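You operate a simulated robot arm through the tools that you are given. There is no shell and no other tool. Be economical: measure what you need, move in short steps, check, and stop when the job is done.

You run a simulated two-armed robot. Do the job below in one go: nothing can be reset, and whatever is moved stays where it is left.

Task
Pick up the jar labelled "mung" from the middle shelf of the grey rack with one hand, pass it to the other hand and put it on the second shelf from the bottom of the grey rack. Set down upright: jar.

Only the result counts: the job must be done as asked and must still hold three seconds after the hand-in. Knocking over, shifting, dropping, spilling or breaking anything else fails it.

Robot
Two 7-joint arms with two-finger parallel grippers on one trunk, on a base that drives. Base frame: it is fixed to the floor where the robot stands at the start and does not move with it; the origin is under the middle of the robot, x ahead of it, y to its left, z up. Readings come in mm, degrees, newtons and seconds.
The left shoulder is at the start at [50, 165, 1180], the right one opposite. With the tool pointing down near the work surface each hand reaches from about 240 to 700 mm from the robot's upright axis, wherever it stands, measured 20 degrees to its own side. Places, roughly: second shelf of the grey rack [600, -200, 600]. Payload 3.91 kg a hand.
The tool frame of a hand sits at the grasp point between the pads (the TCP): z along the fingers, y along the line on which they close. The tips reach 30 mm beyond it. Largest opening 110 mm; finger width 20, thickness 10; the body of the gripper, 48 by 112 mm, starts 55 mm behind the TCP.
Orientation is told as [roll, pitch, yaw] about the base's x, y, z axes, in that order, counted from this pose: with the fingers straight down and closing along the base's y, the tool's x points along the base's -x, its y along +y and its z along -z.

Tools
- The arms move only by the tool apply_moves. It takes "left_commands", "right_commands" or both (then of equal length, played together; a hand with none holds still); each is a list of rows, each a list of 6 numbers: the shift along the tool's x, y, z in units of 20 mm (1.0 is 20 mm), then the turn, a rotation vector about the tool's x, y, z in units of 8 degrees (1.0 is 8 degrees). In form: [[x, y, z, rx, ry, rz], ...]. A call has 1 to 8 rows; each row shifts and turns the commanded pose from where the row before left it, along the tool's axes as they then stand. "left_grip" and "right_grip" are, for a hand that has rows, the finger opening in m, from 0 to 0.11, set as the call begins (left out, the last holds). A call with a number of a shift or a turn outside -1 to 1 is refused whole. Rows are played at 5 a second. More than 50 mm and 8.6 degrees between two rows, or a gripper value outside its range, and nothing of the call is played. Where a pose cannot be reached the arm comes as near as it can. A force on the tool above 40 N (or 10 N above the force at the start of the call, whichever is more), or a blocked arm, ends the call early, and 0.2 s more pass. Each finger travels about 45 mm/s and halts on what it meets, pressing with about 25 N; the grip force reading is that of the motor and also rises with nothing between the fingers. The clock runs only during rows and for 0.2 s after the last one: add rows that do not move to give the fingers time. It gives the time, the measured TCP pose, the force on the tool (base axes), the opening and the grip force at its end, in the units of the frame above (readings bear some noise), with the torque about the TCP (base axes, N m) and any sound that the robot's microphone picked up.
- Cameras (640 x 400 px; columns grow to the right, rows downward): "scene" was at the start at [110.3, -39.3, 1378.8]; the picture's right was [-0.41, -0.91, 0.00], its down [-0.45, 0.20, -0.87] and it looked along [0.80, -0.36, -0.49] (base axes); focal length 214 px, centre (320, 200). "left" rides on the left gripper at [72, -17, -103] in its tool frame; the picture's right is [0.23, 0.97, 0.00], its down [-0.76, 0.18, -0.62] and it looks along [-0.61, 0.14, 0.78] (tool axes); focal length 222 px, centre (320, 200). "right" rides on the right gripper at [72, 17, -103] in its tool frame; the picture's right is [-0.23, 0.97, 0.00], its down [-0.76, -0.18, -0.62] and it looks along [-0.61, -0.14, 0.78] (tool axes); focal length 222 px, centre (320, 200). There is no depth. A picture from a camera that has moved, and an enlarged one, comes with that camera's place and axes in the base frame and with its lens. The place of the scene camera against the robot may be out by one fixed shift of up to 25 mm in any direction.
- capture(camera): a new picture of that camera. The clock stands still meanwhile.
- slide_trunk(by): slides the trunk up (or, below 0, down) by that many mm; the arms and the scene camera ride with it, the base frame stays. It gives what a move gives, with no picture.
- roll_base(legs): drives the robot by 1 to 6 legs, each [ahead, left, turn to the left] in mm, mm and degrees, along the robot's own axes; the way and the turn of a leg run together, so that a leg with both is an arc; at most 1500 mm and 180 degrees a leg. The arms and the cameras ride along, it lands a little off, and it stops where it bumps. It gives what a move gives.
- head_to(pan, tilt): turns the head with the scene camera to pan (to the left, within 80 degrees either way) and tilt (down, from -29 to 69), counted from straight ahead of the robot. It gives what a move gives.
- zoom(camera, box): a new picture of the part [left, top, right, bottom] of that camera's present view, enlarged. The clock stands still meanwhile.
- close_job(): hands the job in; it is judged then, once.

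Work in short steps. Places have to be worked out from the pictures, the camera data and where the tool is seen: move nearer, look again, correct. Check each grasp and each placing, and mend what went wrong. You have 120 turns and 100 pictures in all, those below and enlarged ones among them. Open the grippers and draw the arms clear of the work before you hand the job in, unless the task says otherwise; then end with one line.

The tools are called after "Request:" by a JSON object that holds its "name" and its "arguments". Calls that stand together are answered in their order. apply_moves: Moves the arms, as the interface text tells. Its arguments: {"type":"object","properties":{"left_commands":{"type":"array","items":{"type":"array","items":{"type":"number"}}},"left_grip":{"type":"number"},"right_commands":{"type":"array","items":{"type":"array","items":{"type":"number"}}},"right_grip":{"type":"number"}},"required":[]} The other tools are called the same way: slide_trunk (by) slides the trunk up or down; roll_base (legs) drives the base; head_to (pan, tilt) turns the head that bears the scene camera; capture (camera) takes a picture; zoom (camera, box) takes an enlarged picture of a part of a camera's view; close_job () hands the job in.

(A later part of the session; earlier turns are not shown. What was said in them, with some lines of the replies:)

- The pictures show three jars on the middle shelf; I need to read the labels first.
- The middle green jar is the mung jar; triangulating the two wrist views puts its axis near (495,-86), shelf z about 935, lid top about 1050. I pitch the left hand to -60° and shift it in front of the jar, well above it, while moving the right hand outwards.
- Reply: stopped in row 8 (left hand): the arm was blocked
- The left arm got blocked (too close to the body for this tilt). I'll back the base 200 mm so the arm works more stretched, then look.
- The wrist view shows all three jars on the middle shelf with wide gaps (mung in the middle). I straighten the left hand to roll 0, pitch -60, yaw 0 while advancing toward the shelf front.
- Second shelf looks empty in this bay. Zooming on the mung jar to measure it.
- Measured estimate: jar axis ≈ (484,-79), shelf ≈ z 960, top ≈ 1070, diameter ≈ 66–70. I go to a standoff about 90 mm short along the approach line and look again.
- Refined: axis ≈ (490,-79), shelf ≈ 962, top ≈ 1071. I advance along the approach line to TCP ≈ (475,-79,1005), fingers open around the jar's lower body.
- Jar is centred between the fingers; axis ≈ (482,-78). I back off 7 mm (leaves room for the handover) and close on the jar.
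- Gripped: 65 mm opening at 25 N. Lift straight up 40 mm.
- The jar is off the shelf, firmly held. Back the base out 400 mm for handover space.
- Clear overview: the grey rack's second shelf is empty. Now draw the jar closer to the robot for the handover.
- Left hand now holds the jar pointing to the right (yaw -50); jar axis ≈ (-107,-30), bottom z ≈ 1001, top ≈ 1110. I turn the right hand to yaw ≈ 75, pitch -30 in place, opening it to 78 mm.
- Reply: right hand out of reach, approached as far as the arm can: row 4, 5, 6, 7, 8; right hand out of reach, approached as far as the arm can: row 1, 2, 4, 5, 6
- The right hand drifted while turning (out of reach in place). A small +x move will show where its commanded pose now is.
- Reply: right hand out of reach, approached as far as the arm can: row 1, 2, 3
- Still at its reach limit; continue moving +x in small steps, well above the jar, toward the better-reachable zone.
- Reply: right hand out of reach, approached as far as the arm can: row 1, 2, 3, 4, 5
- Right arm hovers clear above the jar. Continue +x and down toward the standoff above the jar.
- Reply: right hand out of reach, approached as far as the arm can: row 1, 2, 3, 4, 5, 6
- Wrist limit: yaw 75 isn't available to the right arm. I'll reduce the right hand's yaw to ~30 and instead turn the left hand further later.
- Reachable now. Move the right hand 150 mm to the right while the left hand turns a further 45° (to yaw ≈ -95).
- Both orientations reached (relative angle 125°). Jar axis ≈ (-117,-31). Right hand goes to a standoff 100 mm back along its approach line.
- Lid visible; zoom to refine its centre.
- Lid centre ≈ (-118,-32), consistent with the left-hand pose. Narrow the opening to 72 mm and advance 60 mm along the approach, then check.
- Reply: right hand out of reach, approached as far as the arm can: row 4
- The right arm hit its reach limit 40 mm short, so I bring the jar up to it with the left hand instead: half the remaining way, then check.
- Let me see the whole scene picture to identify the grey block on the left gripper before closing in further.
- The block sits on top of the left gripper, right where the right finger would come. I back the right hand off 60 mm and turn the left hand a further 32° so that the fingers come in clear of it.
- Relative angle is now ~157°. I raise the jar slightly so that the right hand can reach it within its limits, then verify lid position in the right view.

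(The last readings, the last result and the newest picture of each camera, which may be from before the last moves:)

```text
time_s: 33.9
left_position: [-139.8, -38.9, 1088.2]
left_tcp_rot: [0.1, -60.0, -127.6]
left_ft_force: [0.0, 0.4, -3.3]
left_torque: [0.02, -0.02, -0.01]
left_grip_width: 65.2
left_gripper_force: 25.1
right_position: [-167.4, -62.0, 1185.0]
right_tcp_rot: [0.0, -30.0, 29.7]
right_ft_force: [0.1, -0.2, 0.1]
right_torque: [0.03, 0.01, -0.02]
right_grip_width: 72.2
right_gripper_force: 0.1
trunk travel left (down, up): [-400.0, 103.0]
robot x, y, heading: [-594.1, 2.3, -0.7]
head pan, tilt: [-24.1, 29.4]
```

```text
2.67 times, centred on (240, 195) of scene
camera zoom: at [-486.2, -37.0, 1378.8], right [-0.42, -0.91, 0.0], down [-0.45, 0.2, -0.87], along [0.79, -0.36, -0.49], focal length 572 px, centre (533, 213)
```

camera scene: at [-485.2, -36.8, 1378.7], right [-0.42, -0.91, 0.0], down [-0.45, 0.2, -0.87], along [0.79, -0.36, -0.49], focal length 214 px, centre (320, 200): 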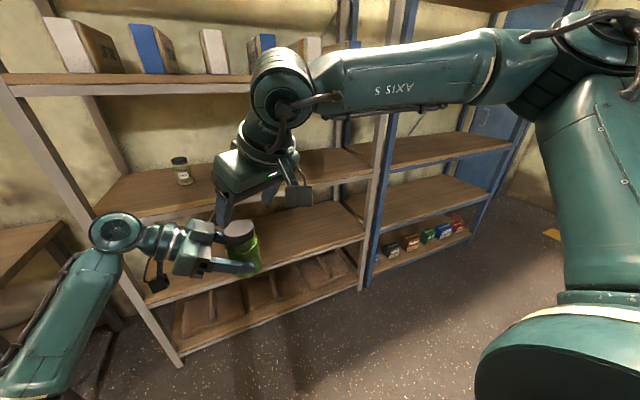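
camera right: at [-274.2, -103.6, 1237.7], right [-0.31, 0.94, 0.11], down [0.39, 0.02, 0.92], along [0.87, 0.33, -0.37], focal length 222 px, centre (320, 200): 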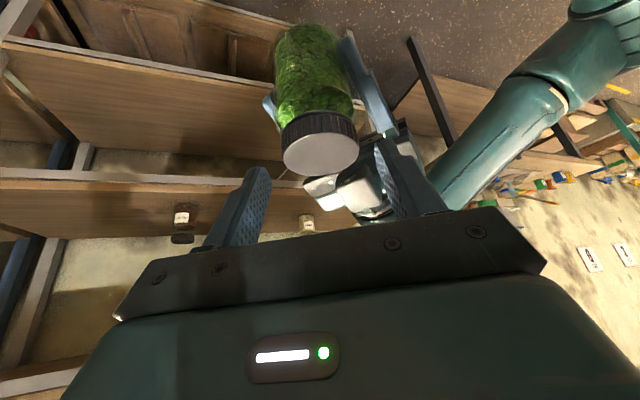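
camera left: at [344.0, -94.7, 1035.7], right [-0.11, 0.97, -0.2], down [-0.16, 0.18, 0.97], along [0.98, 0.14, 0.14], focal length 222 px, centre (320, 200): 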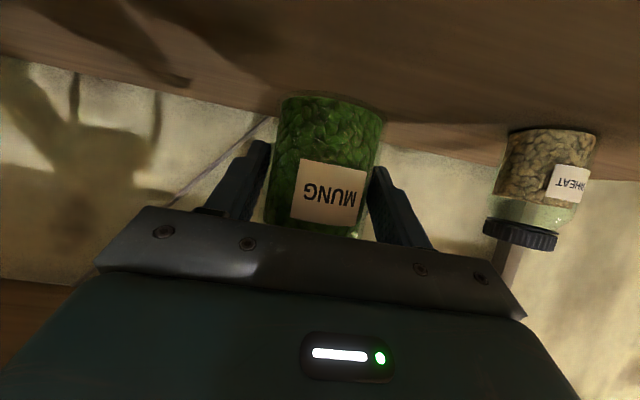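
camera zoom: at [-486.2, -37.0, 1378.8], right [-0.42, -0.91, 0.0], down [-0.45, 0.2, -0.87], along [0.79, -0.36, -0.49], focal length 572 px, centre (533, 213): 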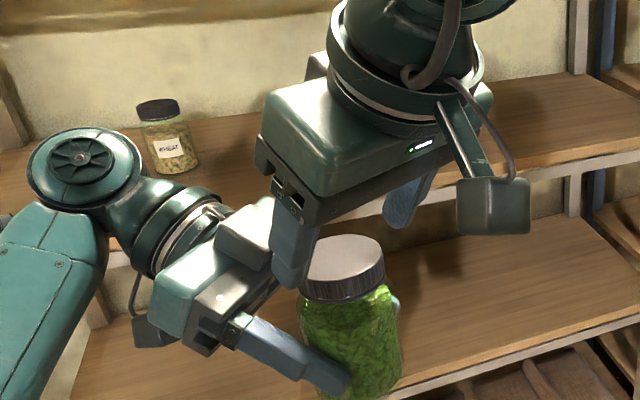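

Lid centre ≈ (-148,-50), top ≈ 1147; the fingers will pass beside the block with clearance. Advance the right hand 50 mm onto the lid.

Request:
{"name": "apply_moves", "arguments": {"right_commands": [[0.03, 0.01, 0.62, 0, 0, 0], [0.03, 0.01, 0.62, 0, 0, 0], [0.03, 0.01, 0.62, 0, 0, 0], [0.03, 0.01, 0.62, 0, 0, 0]]}}

Request:
{"name": "capture", "arguments": {"camera": "right"}}

Request:
{"name": "zoom", "arguments": {"camera": "scene", "box": [120, 120, 360, 270]}}

```text
time_s: 34.9
left_position: [-138.8, -38.2, 1088.1]
left_tcp_rot: [0.2, -59.8, -127.5]
left_ft_force: [-1.1, 0.1, -3.4]
left_torque: [0.02, -0.01, 0.0]
left_grip_width: 65.2
left_gripper_force: 25.4
right_position: [-146.4, -48.8, 1142.0]
right_tcp_rot: [0.1, -30.1, 29.7]
right_ft_force: [-0.1, 0.2, -0.8]
right_torque: [0.02, -0.03, 0.02]
right_grip_width: 72.2
right_gripper_force: 0.0
trunk travel left (down, up): [-400.0, 103.0]
robot x, y, heading: [-595.2, 3.3, -0.5]
head pan, tilt: [-24.1, 29.4]
```

```text
68 pictures are left
camera right: at [-255.0, -91.6, 1194.2], right [-0.31, 0.94, 0.12], down [0.39, 0.02, 0.92], along [0.87, 0.33, -0.37], focal length 222 px, centre (320, 200)
```

right: 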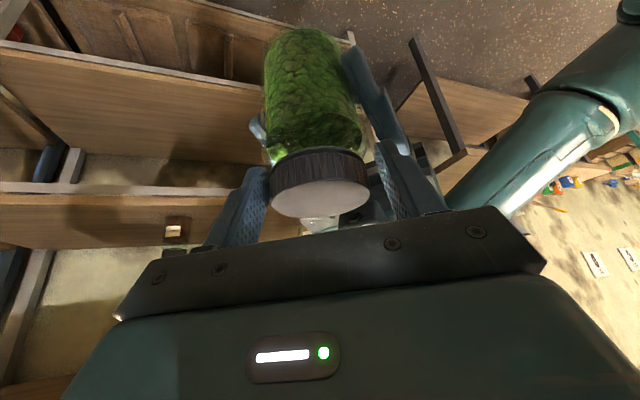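

```text
2.67 times, centred on (240, 195) of scene
camera zoom: at [-485.8, -36.9, 1378.7], right [-0.42, -0.91, 0.0], down [-0.45, 0.2, -0.87], along [0.79, -0.36, -0.49], focal length 572 px, centre (533, 213)
```

zoom: 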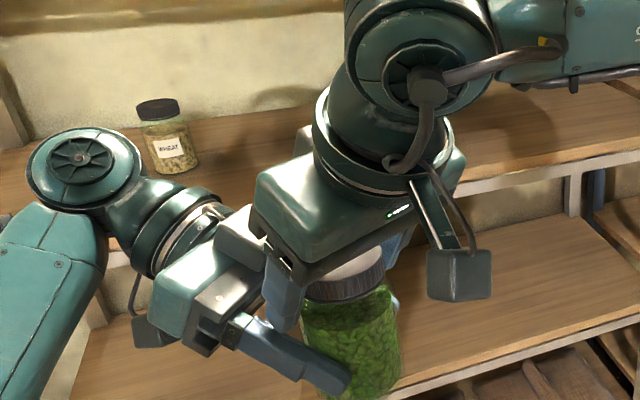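

In position with no contact force. Close the right gripper on the lid.

Request:
{"name": "apply_moves", "arguments": {"right_commands": [[0, 0, 0, 0, 0, 0], [0, 0, 0, 0, 0, 0], [0, 0, 0, 0, 0, 0], [0, 0, 0, 0, 0, 0], [0, 0, 0, 0, 0, 0]], "right_grip": 0.03}}

Request:
{"name": "capture", "arguments": {"camera": "right"}}

```text
time_s: 36.1
left_position: [-139.9, -38.9, 1088.2]
left_tcp_rot: [0.1, -59.9, -127.6]
left_ft_force: [-2.5, 1.0, -2.7]
left_torque: [0.07, -0.1, 0.21]
left_grip_width: 65.0
left_gripper_force: 24.9
right_position: [-147.4, -49.4, 1142.3]
right_tcp_rot: [0.0, -30.1, 29.8]
right_ft_force: [2.9, -0.2, -0.6]
right_torque: [-0.05, -0.1, -0.28]
right_grip_width: 64.7
right_gripper_force: 25.1
trunk travel left (down, up): [-400.0, 103.0]
robot x, y, heading: [-596.3, 5.2, -0.5]
head pan, tilt: [-24.1, 29.4]
```

```text
66 pictures are left
camera right: at [-255.2, -91.7, 1194.4], right [-0.31, 0.94, 0.11], down [0.39, 0.02, 0.92], along [0.87, 0.33, -0.37], focal length 222 px, centre (320, 200)
```

right: 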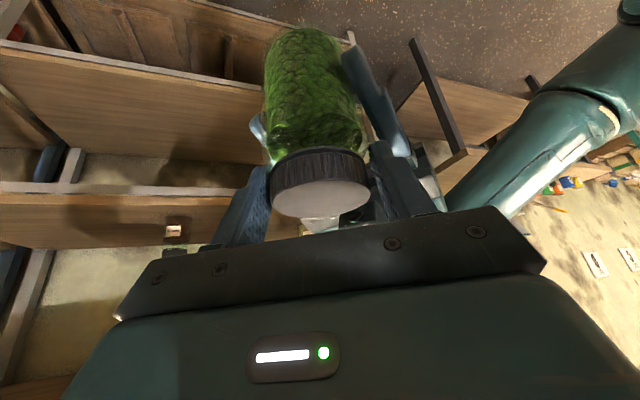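

Right grip is firm (64.7 mm, 25 N) with negligible cross forces. Open the left gripper.

Request:
{"name": "apply_moves", "arguments": {"left_commands": [[0, 0, 0, 0, 0, 0], [0, 0, 0, 0, 0, 0], [0, 0, 0, 0, 0, 0], [0, 0, 0, 0, 0, 0]], "left_grip": 0.086}}

Request:
{"name": "capture", "arguments": {"camera": "right"}}

```text
time_s: 37.1
left_position: [-139.6, -38.7, 1088.0]
left_tcp_rot: [0.1, -59.9, -127.6]
left_ft_force: [-0.2, -0.5, -0.1]
left_torque: [-0.02, 0.04, -0.02]
left_grip_width: 86.1
left_gripper_force: 0.0
right_position: [-147.8, -48.5, 1142.1]
right_tcp_rot: [0.0, -30.2, 29.7]
right_ft_force: [-0.3, 0.3, -0.2]
right_torque: [0.04, 0.0, -0.02]
right_grip_width: 64.8
right_gripper_force: 25.0
trunk travel left (down, up): [-400.0, 103.0]
robot x, y, heading: [-595.8, 4.2, -0.7]
head pan, tilt: [-24.1, 29.4]
```

```text
65 pictures are left
camera right: at [-255.4, -91.7, 1194.4], right [-0.31, 0.94, 0.11], down [0.39, 0.02, 0.92], along [0.87, 0.33, -0.37], focal length 222 px, centre (320, 200)
```

right: 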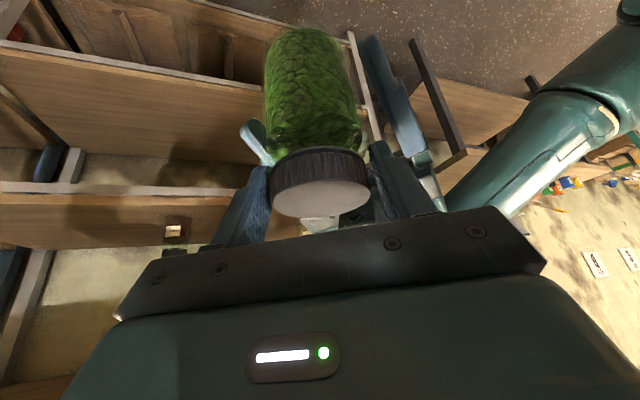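

The jar stays in place visually, though the right force reading hasn't picked up the weight yet. Retract the left hand a small 20 mm along its fingers and re-read.

Request:
{"name": "apply_moves", "arguments": {"left_commands": [[0, 0, -0.5, 0, 0, 0], [0, 0, -0.5, 0, 0, 0], [0, 0, 0, 0, 0, 0]]}}

Request:
{"name": "zoom", "arguments": {"camera": "scene", "box": [120, 120, 360, 270]}}

```text
time_s: 37.9
left_position: [-128.7, -26.0, 1098.9]
left_tcp_rot: [0.1, -59.9, -127.5]
left_ft_force: [0.2, -0.3, -0.1]
left_torque: [-0.03, 0.0, -0.03]
left_grip_width: 86.1
left_gripper_force: 0.0
right_position: [-147.0, -47.8, 1141.7]
right_tcp_rot: [0.0, -30.1, 29.7]
right_ft_force: [0.4, 0.1, 0.3]
right_torque: [-0.04, 0.01, 0.01]
right_grip_width: 64.5
right_gripper_force: 24.7
trunk travel left (down, up): [-400.0, 103.0]
robot x, y, heading: [-596.3, 7.1, -0.4]
head pan, tilt: [-24.1, 29.4]
```

```text
2.67 times, centred on (240, 195) of scene
camera zoom: at [-486.1, -36.9, 1378.8], right [-0.42, -0.91, 0.0], down [-0.45, 0.2, -0.87], along [0.79, -0.36, -0.49], focal length 572 px, centre (533, 213)
```

zoom: 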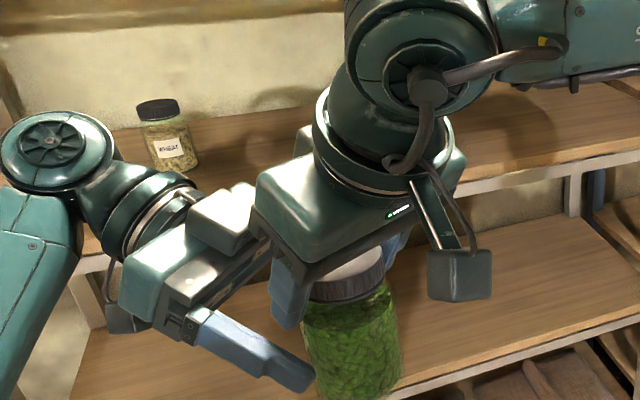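

Jar is held by the right hand alone. Retreat the left hand 110 mm along its fingers.

Request:
{"name": "apply_moves", "arguments": {"left_commands": [[0, 0, -0.9, 0, 0, 0], [0, 0, -0.9, 0, 0, 0], [0, 0, -0.9, 0, 0, 0], [0, 0, -0.9, 0, 0, 0], [0, 0, -0.9, 0, 0, 0], [0, 0, -0.9, 0, 0, 0]]}}

Request:
{"name": "capture", "arguments": {"camera": "scene"}}

```text
time_s: 39.3
left_position: [-72.3, 50.0, 1153.5]
left_tcp_rot: [0.2, -60.1, -127.5]
left_ft_force: [0.3, -0.3, -0.2]
left_torque: [0.0, 0.03, 0.03]
left_grip_width: 86.2
left_gripper_force: 0.0
right_position: [-148.0, -48.9, 1142.3]
right_tcp_rot: [0.0, -30.0, 29.7]
right_ft_force: [0.2, -0.2, 0.7]
right_torque: [0.0, 0.03, 0.02]
right_grip_width: 64.5
right_gripper_force: 24.8
trunk travel left (down, up): [-400.0, 103.0]
robot x, y, heading: [-594.6, 7.0, -0.5]
head pan, tilt: [-24.1, 29.4]
```

```text
63 pictures are left
camera scene: at [-486.2, -36.7, 1378.7], right [-0.42, -0.91, 0.0], down [-0.45, 0.2, -0.87], along [0.79, -0.36, -0.49], focal length 214 px, centre (320, 200)
```

scene: 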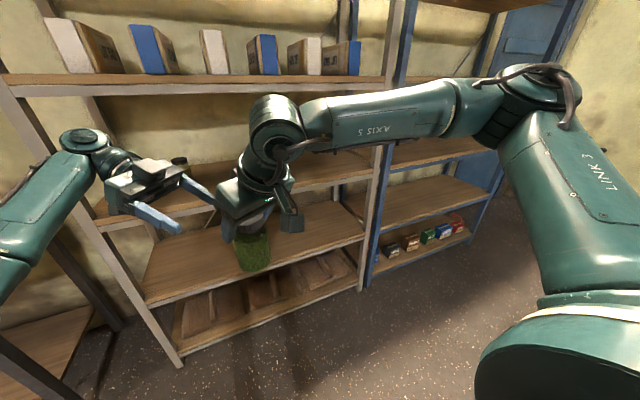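

Now fold the left hand back: rotate it toward forward-pointing.

Request:
{"name": "apply_moves", "arguments": {"left_commands": [[0, 0, 0, -0.866, 0, -0.5], [0, 0, 0, -0.866, 0, -0.5], [0, 0, 0, -0.866, 0, -0.5], [0, 0, 0, -0.866, 0, -0.5], [0, 0, 0, -0.866, 0, -0.5], [0, 0, 0, -0.866, 0, -0.5], [0, 0, 0, -0.866, 0, -0.5], [0, 0, 0, -0.866, 0, -0.5]]}}

Request:
{"name": "apply_moves", "arguments": {"left_commands": [[0, 0, -1, -0.866, 0, -0.5], [0, 0, -1, -0.866, 0, -0.5], [0, 0, -1, -0.866, 0, -0.5], [0, 0, -1, -0.866, 0, -0.5], [0, 0, -1, -0.866, 0, -0.5], [0, 0.5, -1, 0, 0, 0], [0, 0.5, -1, 0, 0, 0]]}}

```text
time_s: 41.1
left_position: [-71.2, 48.9, 1152.6]
left_tcp_rot: [0.3, -60.1, -63.6]
left_ft_force: [0.3, -0.2, 0.0]
left_torque: [-0.01, -0.01, 0.04]
left_grip_width: 86.1
left_gripper_force: 0.1
right_position: [-147.9, -49.0, 1142.1]
right_tcp_rot: [0.0, -30.1, 29.6]
right_ft_force: [0.6, 0.4, -0.5]
right_torque: [0.04, 0.0, 0.02]
right_grip_width: 64.6
right_gripper_force: 25.1
trunk travel left (down, up): [-400.0, 103.0]
robot x, y, heading: [-596.2, 4.5, -0.3]
head pan, tilt: [-24.1, 29.4]
```

```text
time_s: 42.7
left_position: [-154.6, 144.1, 1224.8]
left_tcp_rot: [0.1, -60.1, -23.3]
left_ft_force: [-0.5, 0.1, 0.2]
left_torque: [0.02, 0.02, 0.01]
left_grip_width: 85.9
left_gripper_force: 0.1
right_position: [-147.1, -48.6, 1142.2]
right_tcp_rot: [0.0, -30.1, 29.7]
right_ft_force: [0.1, -0.2, -0.1]
right_torque: [-0.01, 0.01, 0.0]
right_grip_width: 64.7
right_gripper_force: 25.4
trunk travel left (down, up): [-400.0, 103.0]
robot x, y, heading: [-600.6, 7.5, -0.5]
head pan, tilt: [-24.1, 29.4]
```

Next turn the right hand (with jar) back to yaw 0.

Request:
{"name": "apply_moves", "arguments": {"right_commands": [[0, 0, 0, 0.465, 0, 0.803], [0, 0, 0, 0.465, 0, 0.803], [0, 0, 0, 0.465, 0, 0.803], [0, 0, 0, 0.465, 0, 0.803]], "left_commands": [[0, 0, -1, 0, 0, 0], [0, 0, -1, 0, 0, 0], [0, 0, -1, 0, 0, 0], [0, 0, -1, 0, 0, 0]]}}

```text
time_s: 43.7
left_position: [-217.1, 169.4, 1263.4]
left_tcp_rot: [0.2, -60.2, -23.5]
left_ft_force: [-0.2, -0.6, -0.4]
left_torque: [0.0, -0.02, 0.0]
left_grip_width: 85.7
left_gripper_force: 0.0
right_position: [-162.5, -86.9, 1138.2]
right_tcp_rot: [0.0, -30.1, -0.1]
right_ft_force: [-0.5, 0.5, -3.7]
right_torque: [0.01, 0.03, 0.04]
right_grip_width: 64.5
right_gripper_force: 25.3
right hand out of reach, approached as far as the arm can: row 1, 2, 3, 4
trunk travel left (down, up): [-400.0, 103.0]
robot x, y, heading: [-597.6, 0.7, -0.7]
head pan, tilt: [-24.1, 29.4]
```

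Jar weight now shows on the right sensor. Extend the right hand forward and to the right.

Request:
{"name": "apply_moves", "arguments": {"right_commands": [[-0.866, -0.75, 0.5, 0, 0, 0], [-0.866, -0.75, 0.5, 0, 0, 0], [-0.866, -0.75, 0.5, 0, 0, 0], [-0.866, -0.75, 0.5, 0, 0, 0], [-0.866, -0.75, 0.5, 0, 0, 0], [-0.866, -0.75, 0.5, 0, 0, 0]]}}

Request:
{"name": "capture", "arguments": {"camera": "right"}}

Request:
{"name": "capture", "arguments": {"camera": "scene"}}

```text
time_s: 45.1
left_position: [-216.3, 169.5, 1262.9]
left_tcp_rot: [0.2, -60.1, -23.6]
left_ft_force: [-0.5, 1.0, -0.5]
left_torque: [-0.01, 0.01, 0.01]
left_grip_width: 86.1
left_gripper_force: 0.0
right_position: [-43.3, -176.5, 1137.8]
right_tcp_rot: [0.0, -30.2, 0.1]
right_ft_force: [-1.2, 0.0, -4.1]
right_torque: [-0.02, 0.0, -0.01]
right_grip_width: 65.0
right_gripper_force: 24.9
trunk travel left (down, up): [-400.0, 103.0]
robot x, y, heading: [-596.1, 4.4, -0.5]
head pan, tilt: [-24.1, 29.4]
```

```text
62 pictures are left
camera right: at [-157.5, -161.2, 1189.9], right [0.2, 0.97, 0.11], down [0.35, -0.18, 0.92], along [0.92, -0.14, -0.37], focal length 222 px, centre (320, 200)
```

right: 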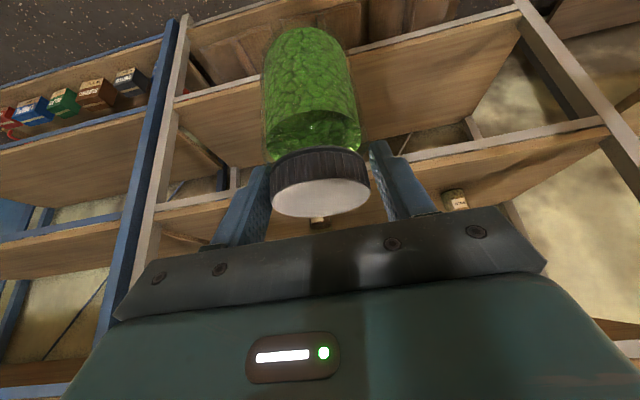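

```text
61 pictures are left
camera scene: at [-485.8, -37.2, 1378.7], right [-0.42, -0.91, 0.0], down [-0.45, 0.2, -0.87], along [0.79, -0.36, -0.49], focal length 214 px, centre (320, 200)
```

scene: 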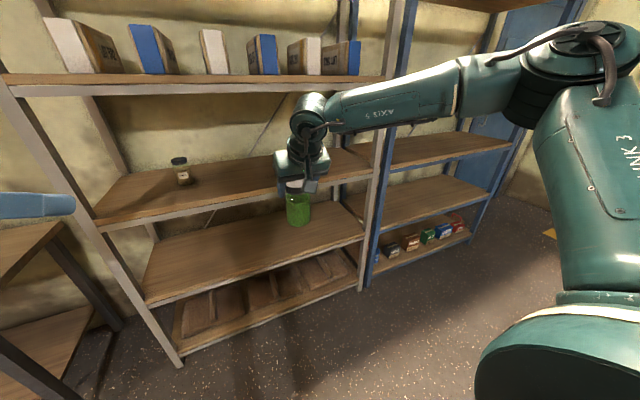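

Estimates: second shelf top ≈ 555–565, front edge x ≈ 340–360. Lower the trunk 400 mm here in free space.

Request:
{"name": "slide_trunk", "arguments": {"by": -400}}

Request:
{"name": "head_to", "arguments": {"pan": -15, "tilt": 20}}

Request:
{"name": "capture", "arguments": {"camera": "right"}}

Request:
{"name": "capture", "arguments": {"camera": "scene"}}

```text
time_s: 48.9
left_position: [-215.9, 170.3, 862.9]
left_tcp_rot: [0.0, -60.0, -23.5]
left_ft_force: [-0.3, 0.4, -0.2]
left_torque: [-0.01, 0.01, 0.01]
left_grip_width: 85.9
left_gripper_force: 0.0
right_position: [-42.5, -176.6, 736.5]
right_tcp_rot: [0.1, -30.1, 0.1]
right_ft_force: [-0.8, 0.4, -3.7]
right_torque: [0.0, 0.03, 0.01]
right_grip_width: 64.4
right_gripper_force: 25.1
trunk travel left (down, up): [0.0, 503.0]
robot x, y, heading: [-594.3, 6.5, -0.6]
head pan, tilt: [-24.1, 29.4]
```

```text
time_s: 49.6
left_position: [-216.6, 169.1, 863.1]
left_tcp_rot: [0.1, -60.1, -23.4]
left_ft_force: [0.2, 0.5, -0.4]
left_torque: [-0.01, 0.01, 0.03]
left_grip_width: 86.2
left_gripper_force: 0.0
right_position: [-43.1, -178.2, 737.5]
right_tcp_rot: [0.0, -30.1, 0.0]
right_ft_force: [-0.1, 0.2, -3.9]
right_torque: [0.04, 0.0, 0.02]
right_grip_width: 64.6
right_gripper_force: 25.0
trunk travel left (down, up): [0.0, 503.0]
robot x, y, heading: [-592.0, 3.3, -0.5]
head pan, tilt: [-15.0, 20.0]
```

```text
60 pictures are left
camera right: at [-158.0, -160.7, 790.1], right [0.2, 0.97, 0.11], down [0.35, -0.18, 0.92], along [0.92, -0.14, -0.37], focal length 222 px, centre (320, 200)
```

right: 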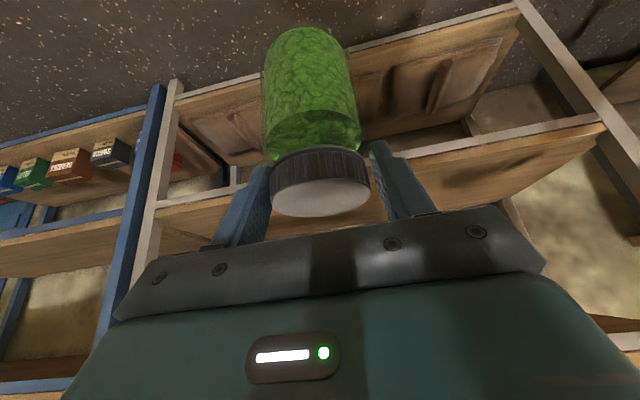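

```text
59 pictures are left
camera scene: at [-478.9, -24.1, 993.8], right [-0.27, -0.96, 0.0], down [-0.33, 0.09, -0.94], along [0.91, -0.25, -0.34], focal length 214 px, centre (320, 200)
```

scene: 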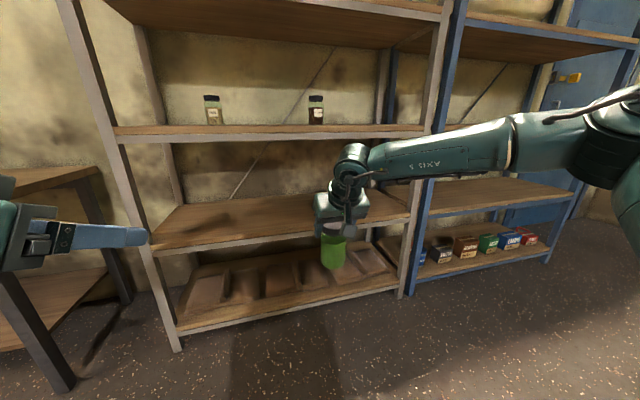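

The view repeats with ~400 mm shelf spacing. Zoom to see the second shelf's front edge precisely.

Request:
{"name": "zoom", "arguments": {"camera": "right", "box": [420, 90, 620, 215]}}

Request:
{"name": "zoom", "arguments": {"camera": "scene", "box": [120, 110, 440, 310]}}

```text
3.20 times, centred on (520, 152) of right
camera zoom: at [-158.0, -160.7, 790.1], right [0.2, 0.97, 0.11], down [0.35, -0.18, 0.92], along [0.92, -0.14, -0.37], focal length 711 px, centre (-320, 352)
```

zoom: 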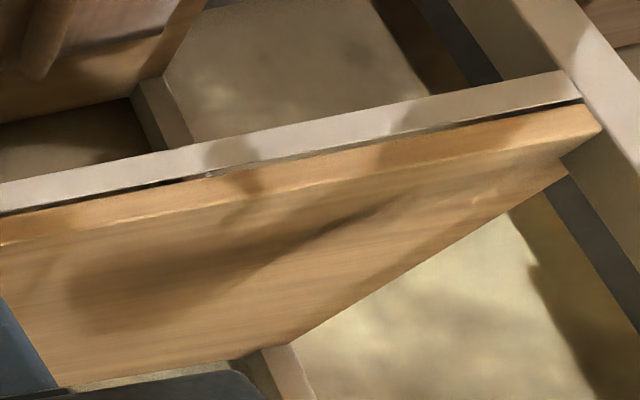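

```text
2.00 times, centred on (280, 210) of scene
camera zoom: at [-478.9, -24.1, 993.8], right [-0.27, -0.96, 0.0], down [-0.33, 0.09, -0.94], along [0.91, -0.25, -0.34], focal length 429 px, centre (400, 180)
```

zoom: 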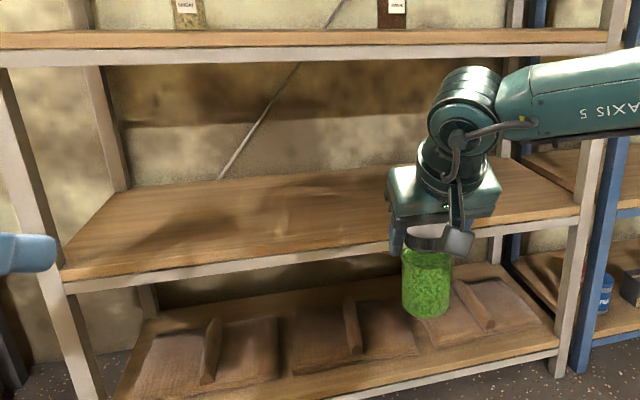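

Estimates: front edge F ≈ 350, shelf top S ≈ 545. Drive forward 330 mm so the jar stops just short of the edge, then look again.

Request:
{"name": "roll_base", "arguments": {"legs": [[330, 0, 0]]}}

Request:
{"name": "capture", "arguments": {"camera": "right"}}

Request:
{"name": "capture", "arguments": {"camera": "scene"}}

```text
time_s: 51.8
left_position: [114.5, 168.1, 863.1]
left_tcp_rot: [0.0, -60.1, -23.4]
left_ft_force: [-0.1, 0.4, -0.3]
left_torque: [-0.01, 0.02, 0.01]
left_grip_width: 86.1
left_gripper_force: 0.1
right_position: [288.4, -178.2, 737.2]
right_tcp_rot: [0.0, -30.0, 0.2]
right_ft_force: [1.2, 0.0, -3.0]
right_torque: [0.01, 0.01, 0.0]
right_grip_width: 64.3
right_gripper_force: 24.9
trunk travel left (down, up): [0.0, 503.0]
robot x, y, heading: [-267.0, -1.6, 0.0]
head pan, tilt: [-15.0, 20.0]
```

```text
56 pictures are left
camera right: at [174.8, -161.7, 790.2], right [0.19, 0.97, 0.11], down [0.35, -0.18, 0.92], along [0.92, -0.14, -0.37], focal length 222 px, centre (320, 200)
```

right: 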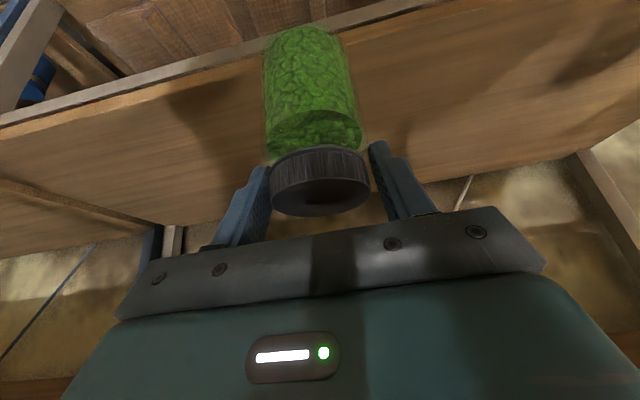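

```text
55 pictures are left
camera scene: at [-146.5, -26.1, 993.9], right [-0.26, -0.96, 0.0], down [-0.33, 0.09, -0.94], along [0.91, -0.25, -0.34], focal length 214 px, centre (320, 200)
```

scene: 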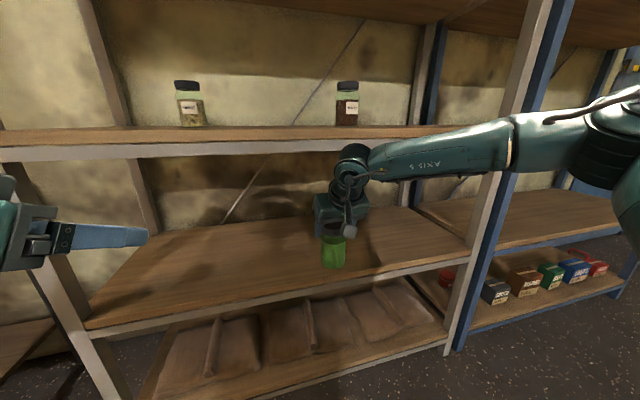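

Zoom the right view on the front edge on both sides of the jar for a precise edge fix.

Request:
{"name": "zoom", "arguments": {"camera": "right", "box": [140, 30, 300, 130]}}

Request:
{"name": "zoom", "arguments": {"camera": "scene", "box": [250, 100, 490, 250]}}

```text
4.00 times, centred on (220, 80) of right
camera zoom: at [174.8, -161.7, 790.2], right [0.19, 0.97, 0.11], down [0.35, -0.18, 0.92], along [0.92, -0.14, -0.37], focal length 888 px, centre (720, 680)
```

zoom: 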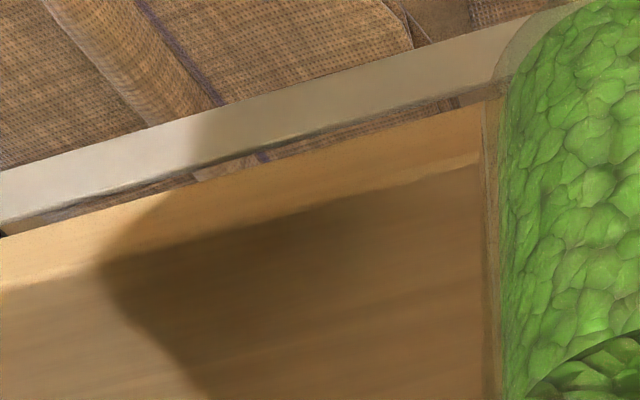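

```text
2.67 times, centred on (370, 175) of scene
camera zoom: at [-146.5, -26.1, 993.9], right [-0.26, -0.96, 0.0], down [-0.33, 0.09, -0.94], along [0.91, -0.25, -0.34], focal length 572 px, centre (187, 267)
```

zoom: 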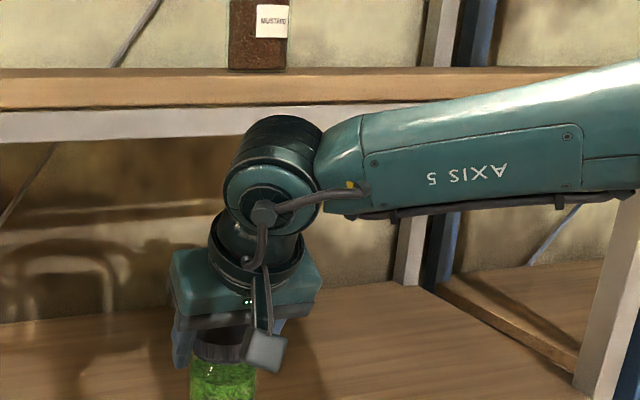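

Edge fix: F ≈ 349, S ≈ 545. Jar bottom is ≈ TCP − 100. Lower the right hand 75 mm straight down in front of the shelf edge.

Request:
{"name": "apply_moves", "arguments": {"right_commands": [[0.375, 0, 0.65, 0, 0, 0], [0.375, 0, 0.65, 0, 0, 0], [0.375, 0, 0.65, 0, 0, 0], [0.375, 0, 0.65, 0, 0, 0], [0.375, 0, 0.65, 0, 0, 0]]}}

Request:
{"name": "capture", "arguments": {"camera": "right"}}

Request:
{"name": "zoom", "arguments": {"camera": "scene", "box": [220, 130, 460, 280]}}

```text
time_s: 53.0
left_position: [115.7, 169.0, 862.8]
left_tcp_rot: [0.2, -60.1, -23.3]
left_ft_force: [0.4, 0.4, 0.6]
left_torque: [-0.03, 0.0, 0.0]
left_grip_width: 85.6
left_gripper_force: 0.1
right_position: [289.2, -178.2, 662.5]
right_tcp_rot: [0.0, -30.1, 0.1]
right_ft_force: [0.4, 0.6, -4.3]
right_torque: [0.01, 0.0, 0.0]
right_grip_width: 64.6
right_gripper_force: 24.9
trunk travel left (down, up): [0.0, 503.0]
robot x, y, heading: [-265.9, 0.8, -0.4]
head pan, tilt: [-15.0, 20.0]
```

```text
52 pictures are left
camera right: at [174.6, -162.3, 715.4], right [0.19, 0.97, 0.11], down [0.35, -0.18, 0.92], along [0.92, -0.14, -0.37], focal length 222 px, centre (320, 200)
```

right: 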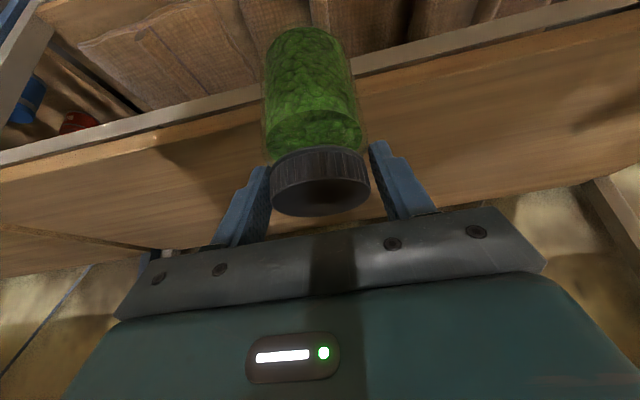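

```text
2.67 times, centred on (340, 205) of scene
camera zoom: at [-146.5, -26.1, 993.9], right [-0.26, -0.96, 0.0], down [-0.33, 0.09, -0.94], along [0.91, -0.25, -0.34], focal length 572 px, centre (267, 187)
```

zoom: 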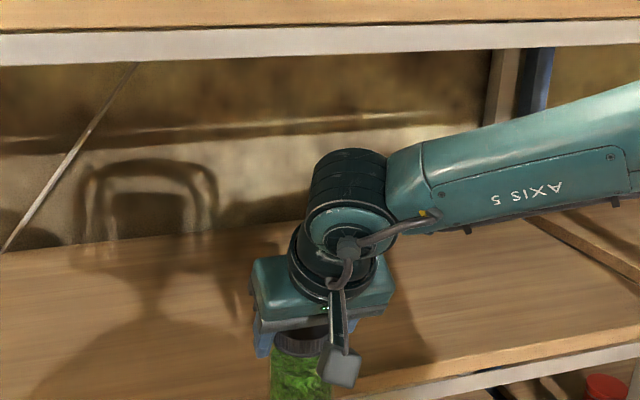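

Jar bottom clears the shelf by ≈17 mm. Drive ahead 121 mm so the jar axis is ~60 mm inside the edge.

Request:
{"name": "roll_base", "arguments": {"legs": [[60, 0, 0]]}}

Request:
{"name": "capture", "arguments": {"camera": "right"}}

Request:
{"name": "capture", "arguments": {"camera": "scene"}}

```text
time_s: 54.0
left_position: [175.6, 168.2, 863.7]
left_tcp_rot: [0.1, -60.1, -23.4]
left_ft_force: [0.3, 0.1, -0.4]
left_torque: [-0.02, 0.01, -0.01]
left_grip_width: 86.1
left_gripper_force: 0.0
right_position: [348.3, -178.9, 664.8]
right_tcp_rot: [0.0, -30.1, 0.3]
right_ft_force: [-0.4, 1.4, -3.3]
right_torque: [-0.01, 0.0, -0.06]
right_grip_width: 64.5
right_gripper_force: 25.5
trunk travel left (down, up): [0.0, 503.0]
robot x, y, heading: [-202.7, 2.5, -0.5]
head pan, tilt: [-15.0, 20.0]
```

```text
50 pictures are left
camera right: at [234.4, -162.6, 715.8], right [0.19, 0.97, 0.11], down [0.35, -0.18, 0.92], along [0.92, -0.14, -0.37], focal length 222 px, centre (320, 200)
```

right: 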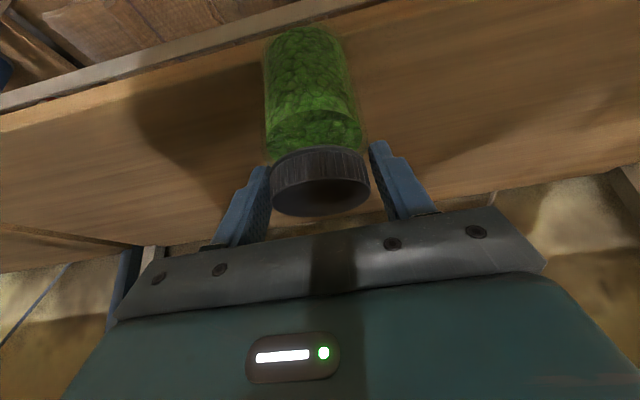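

```text
49 pictures are left
camera scene: at [-86.8, -26.4, 993.9], right [-0.26, -0.96, 0.0], down [-0.33, 0.09, -0.94], along [0.91, -0.25, -0.34], focal length 214 px, centre (320, 200)
```

scene: 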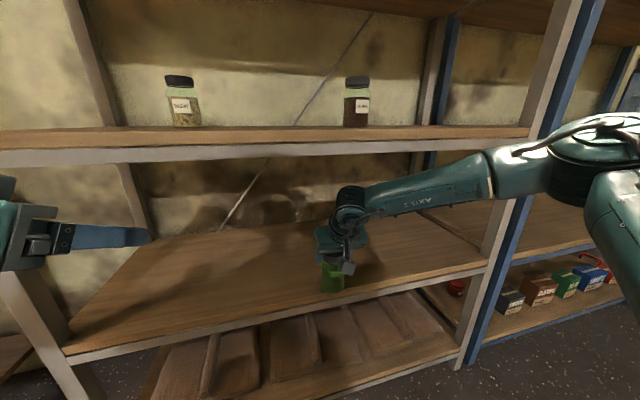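

Consistent. The jar is passing over the edge with clearance; drive the remaining 62 mm.

Request:
{"name": "roll_base", "arguments": {"legs": [[62, 0, 0]]}}

Request:
{"name": "capture", "arguments": {"camera": "right"}}

Request:
{"name": "zoom", "arguments": {"camera": "scene", "box": [200, 120, 520, 320]}}

```text
time_s: 55.0
left_position: [235.1, 168.4, 862.4]
left_tcp_rot: [0.2, -60.1, -23.3]
left_ft_force: [0.8, 0.1, 0.2]
left_torque: [0.03, 0.01, -0.01]
left_grip_width: 86.2
left_gripper_force: 0.2
right_position: [408.6, -179.6, 663.8]
right_tcp_rot: [-0.1, -30.0, 0.2]
right_ft_force: [-0.1, 1.0, -2.8]
right_torque: [0.02, 0.01, -0.01]
right_grip_width: 64.2
right_gripper_force: 24.9
trunk travel left (down, up): [0.0, 503.0]
robot x, y, heading: [-141.5, -4.1, -0.2]
head pan, tilt: [-15.0, 20.0]
```

```text
48 pictures are left
camera right: at [295.2, -163.0, 715.8], right [0.19, 0.97, 0.11], down [0.35, -0.18, 0.92], along [0.92, -0.14, -0.37], focal length 222 px, centre (320, 200)
```

right: 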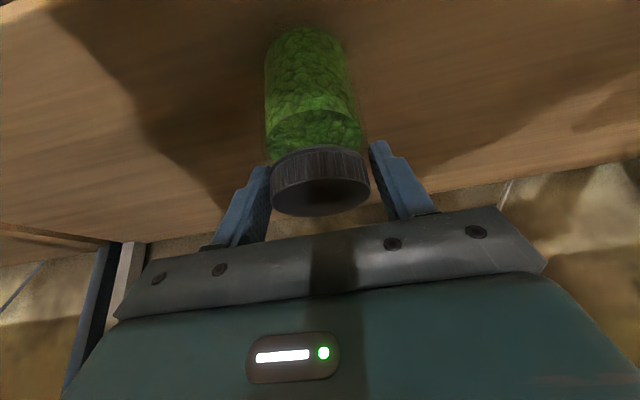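

```text
2.00 times, centred on (360, 220) of scene
camera zoom: at [-25.9, -26.8, 993.9], right [-0.26, -0.96, 0.0], down [-0.33, 0.09, -0.94], along [0.91, -0.25, -0.34], focal length 429 px, centre (240, 160)
```

zoom: 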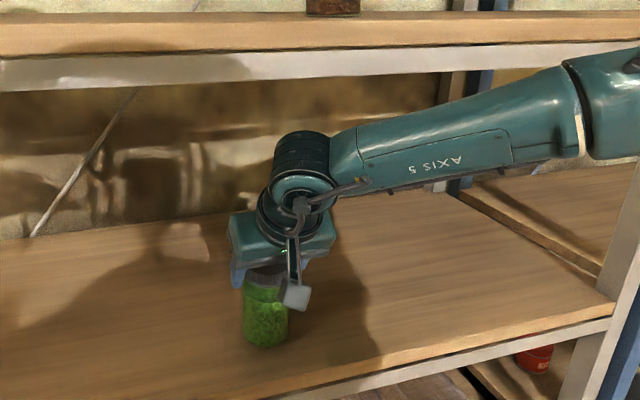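

The jar is over the shelf, clear of the edge. Lower 12 mm gently.

Request:
{"name": "apply_moves", "arguments": {"right_commands": [[0.1, 0, 0.173, 0, 0, 0], [0.1, 0, 0.173, 0, 0, 0], [0.1, 0, 0.173, 0, 0, 0], [0, 0, 0, 0, 0, 0]]}}

Request:
{"name": "apply_moves", "arguments": {"right_commands": [[0.05, 0, 0.087, 0, 0, 0], [0, 0, 0, 0, 0, 0]]}}

```text
time_s: 56.0
left_position: [235.0, 168.6, 863.4]
left_tcp_rot: [0.1, -60.1, -23.4]
left_ft_force: [-0.1, 0.3, -0.5]
left_torque: [-0.01, -0.02, 0.03]
left_grip_width: 85.9
left_gripper_force: 0.1
right_position: [409.7, -178.5, 652.5]
right_tcp_rot: [0.1, -30.2, 0.3]
right_ft_force: [-1.6, -1.7, 3.7]
right_torque: [-0.34, 0.28, -0.01]
right_grip_width: 64.4
right_gripper_force: 25.1
trunk travel left (down, up): [0.0, 503.0]
robot x, y, heading: [-144.5, 2.4, -0.3]
head pan, tilt: [-15.0, 20.0]
```

```text
time_s: 56.5
left_position: [234.3, 168.5, 863.5]
left_tcp_rot: [0.1, -60.2, -23.5]
left_ft_force: [0.1, -0.7, 0.2]
left_torque: [0.01, 0.0, -0.01]
left_grip_width: 85.7
left_gripper_force: 0.1
right_position: [409.9, -178.2, 652.0]
right_tcp_rot: [0.1, -30.4, 0.2]
right_ft_force: [-0.1, -0.9, 13.6]
right_torque: [-0.19, 0.41, 0.04]
right_grip_width: 64.4
right_gripper_force: 24.8
trunk travel left (down, up): [0.0, 503.0]
robot x, y, heading: [-143.8, 3.6, -0.2]
head pan, tilt: [-15.0, 20.0]
```

Contact with the shelf (Fz turned to +14 N). Ease off 1 mm and open the right gripper.

Request:
{"name": "apply_moves", "arguments": {"right_commands": [[-0.025, 0, -0.043, 0, 0, 0], [0, 0, 0, 0, 0, 0]]}}

Request:
{"name": "apply_moves", "arguments": {"right_commands": [[0, 0, 0, 0, 0, 0], [0, 0, 0, 0, 0, 0], [0, 0, 0, 0, 0, 0], [0, 0, 0, 0, 0, 0]], "right_grip": 0.095}}

Request:
{"name": "capture", "arguments": {"camera": "right"}}

Request:
{"name": "zoom", "arguments": {"camera": "scene", "box": [240, 180, 440, 305]}}

```text
time_s: 57.1
left_position: [235.4, 168.4, 863.2]
left_tcp_rot: [0.1, -60.2, -23.4]
left_ft_force: [-0.2, 0.2, -0.4]
left_torque: [0.02, 0.02, -0.01]
left_grip_width: 86.0
left_gripper_force: 0.0
right_position: [410.3, -177.7, 652.4]
right_tcp_rot: [0.1, -30.4, 0.3]
right_ft_force: [6.0, -0.1, 12.6]
right_torque: [-0.02, -0.49, 0.02]
right_grip_width: 64.5
right_gripper_force: 24.5
trunk travel left (down, up): [0.0, 503.0]
robot x, y, heading: [-146.2, 1.8, -0.4]
head pan, tilt: [-15.0, 20.0]
```

```text
time_s: 58.1
left_position: [235.4, 168.6, 863.2]
left_tcp_rot: [0.1, -60.1, -23.4]
left_ft_force: [0.7, -0.4, 0.2]
left_torque: [0.01, -0.02, 0.02]
left_grip_width: 86.3
left_gripper_force: 0.0
right_position: [409.5, -179.3, 650.9]
right_tcp_rot: [0.0, -30.2, 0.3]
right_ft_force: [0.0, -0.1, 0.1]
right_torque: [0.02, 0.0, 0.0]
right_grip_width: 95.1
right_gripper_force: 0.0
trunk travel left (down, up): [0.0, 503.0]
robot x, y, heading: [-143.8, 1.1, -0.8]
head pan, tilt: [-15.0, 20.0]
```

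```text
46 pictures are left
camera right: at [295.2, -162.9, 702.9], right [0.19, 0.97, 0.11], down [0.35, -0.18, 0.92], along [0.92, -0.14, -0.37], focal length 222 px, centre (320, 200)
```

right: 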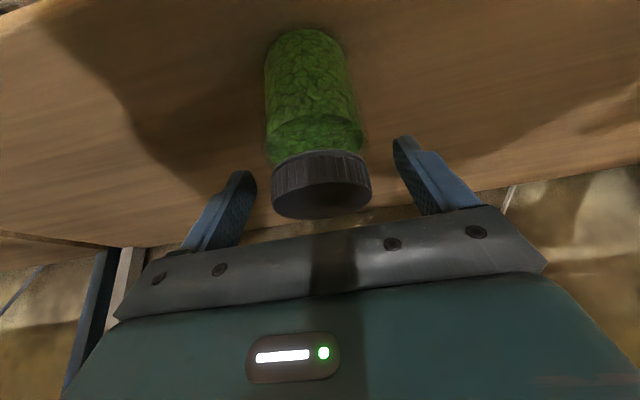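

```text
3.20 times, centred on (340, 242) of scene
camera zoom: at [-26.1, -26.7, 993.9], right [-0.26, -0.96, 0.0], down [-0.33, 0.09, -0.94], along [0.91, -0.25, -0.34], focal length 686 px, centre (256, 64)
```

zoom: 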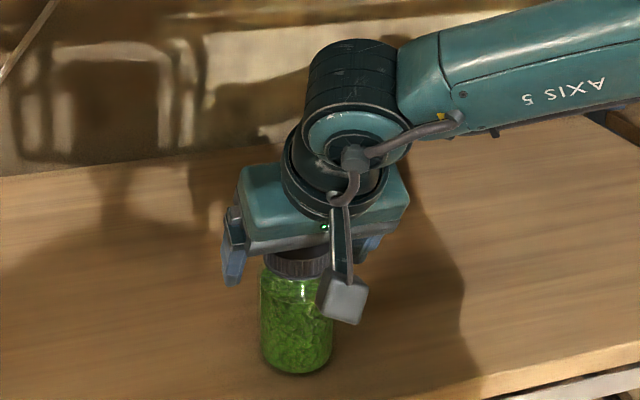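

The jar stands released and upright. Pull the right hand straight back horizontally (open fingers slide past its sides).

Request:
{"name": "apply_moves", "arguments": {"right_commands": [[0.7, 0, -0.404, 0, 0, 0], [0.7, 0, -0.404, 0, 0, 0], [0.7, 0, -0.404, 0, 0, 0], [0.7, 0, -0.404, 0, 0, 0], [0.7, 0, -0.404, 0, 0, 0], [0.7, 0, -0.404, 0, 0, 0]]}}

Request:
{"name": "capture", "arguments": {"camera": "right"}}

```text
time_s: 59.5
left_position: [236.2, 167.7, 863.8]
left_tcp_rot: [0.2, -60.1, -23.4]
left_ft_force: [-0.5, 0.2, -0.2]
left_torque: [-0.01, -0.01, 0.0]
left_grip_width: 86.1
left_gripper_force: 0.0
right_position: [311.4, -178.1, 651.3]
right_tcp_rot: [0.0, -30.0, 0.2]
right_ft_force: [0.0, -0.3, 0.5]
right_torque: [-0.02, 0.03, -0.03]
right_grip_width: 95.1
right_gripper_force: 0.1
trunk travel left (down, up): [0.0, 503.0]
robot x, y, heading: [-142.8, -1.0, -0.3]
head pan, tilt: [-15.0, 20.0]
```

```text
44 pictures are left
camera right: at [196.6, -163.0, 702.9], right [0.19, 0.97, 0.11], down [0.35, -0.18, 0.92], along [0.92, -0.14, -0.37], focal length 222 px, centre (320, 200)
```

right: 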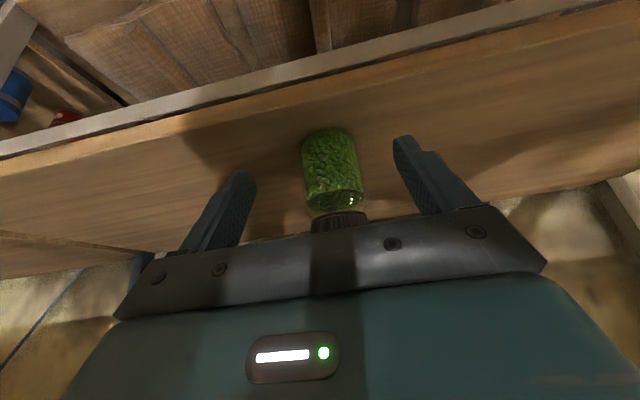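

The jar stands upright well inside the edge. Back the base away 300 mm to clear the arms and do a last check.

Request:
{"name": "roll_base", "arguments": {"legs": [[-300, 0, 0]]}}

Request:
{"name": "capture", "arguments": {"camera": "scene"}}

Request:
{"name": "capture", "arguments": {"camera": "right"}}

```text
time_s: 61.6
left_position: [-63.6, 167.4, 864.3]
left_tcp_rot: [0.2, -60.1, -23.6]
left_ft_force: [-0.3, 0.7, 0.6]
left_torque: [0.01, -0.03, 0.01]
left_grip_width: 86.2
left_gripper_force: 0.1
right_position: [9.4, -176.9, 649.6]
right_tcp_rot: [0.0, -30.0, 0.0]
right_ft_force: [0.9, 1.3, 0.4]
right_torque: [-0.01, -0.03, 0.0]
right_grip_width: 95.1
right_gripper_force: 0.0
trunk travel left (down, up): [0.0, 503.0]
robot x, y, heading: [-445.7, 6.9, -0.7]
head pan, tilt: [-15.0, 20.0]
```

```text
43 pictures are left
camera scene: at [-326.9, -24.9, 993.9], right [-0.27, -0.96, 0.0], down [-0.33, 0.09, -0.94], along [0.91, -0.25, -0.34], focal length 214 px, centre (320, 200)
```

scene: 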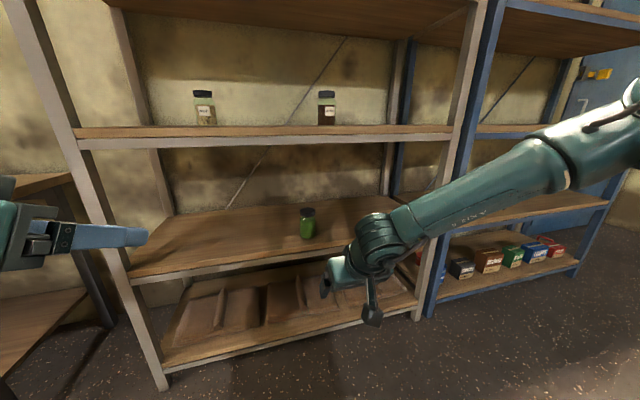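

```text
42 pictures are left
camera right: at [-104.5, -162.1, 702.8], right [0.2, 0.97, 0.11], down [0.35, -0.18, 0.92], along [0.92, -0.14, -0.37], focal length 222 px, centre (320, 200)
```

right: 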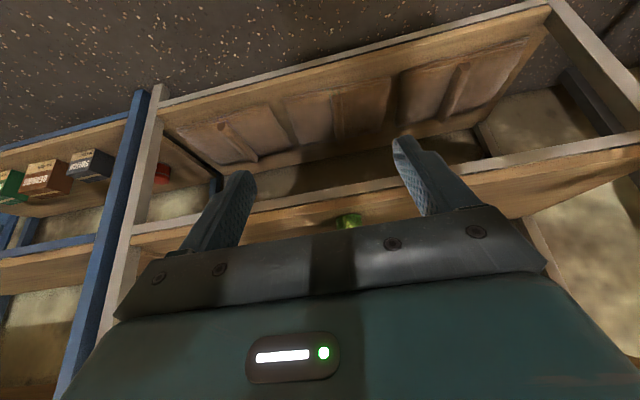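

The mung jar stands upright on the grey rack's second shelf from the bottom. The other two jars are undisturbed, and both grippers are open and clear, so I hand the job in.

Request:
{"name": "close_job", "arguments": {}}

```text
The job is handed in.
```

The mung jar was lifted from the middle shelf with the left hand, passed to the right hand, and set upright on the second shelf from the bottom of the grey rack; nothing else was moved.
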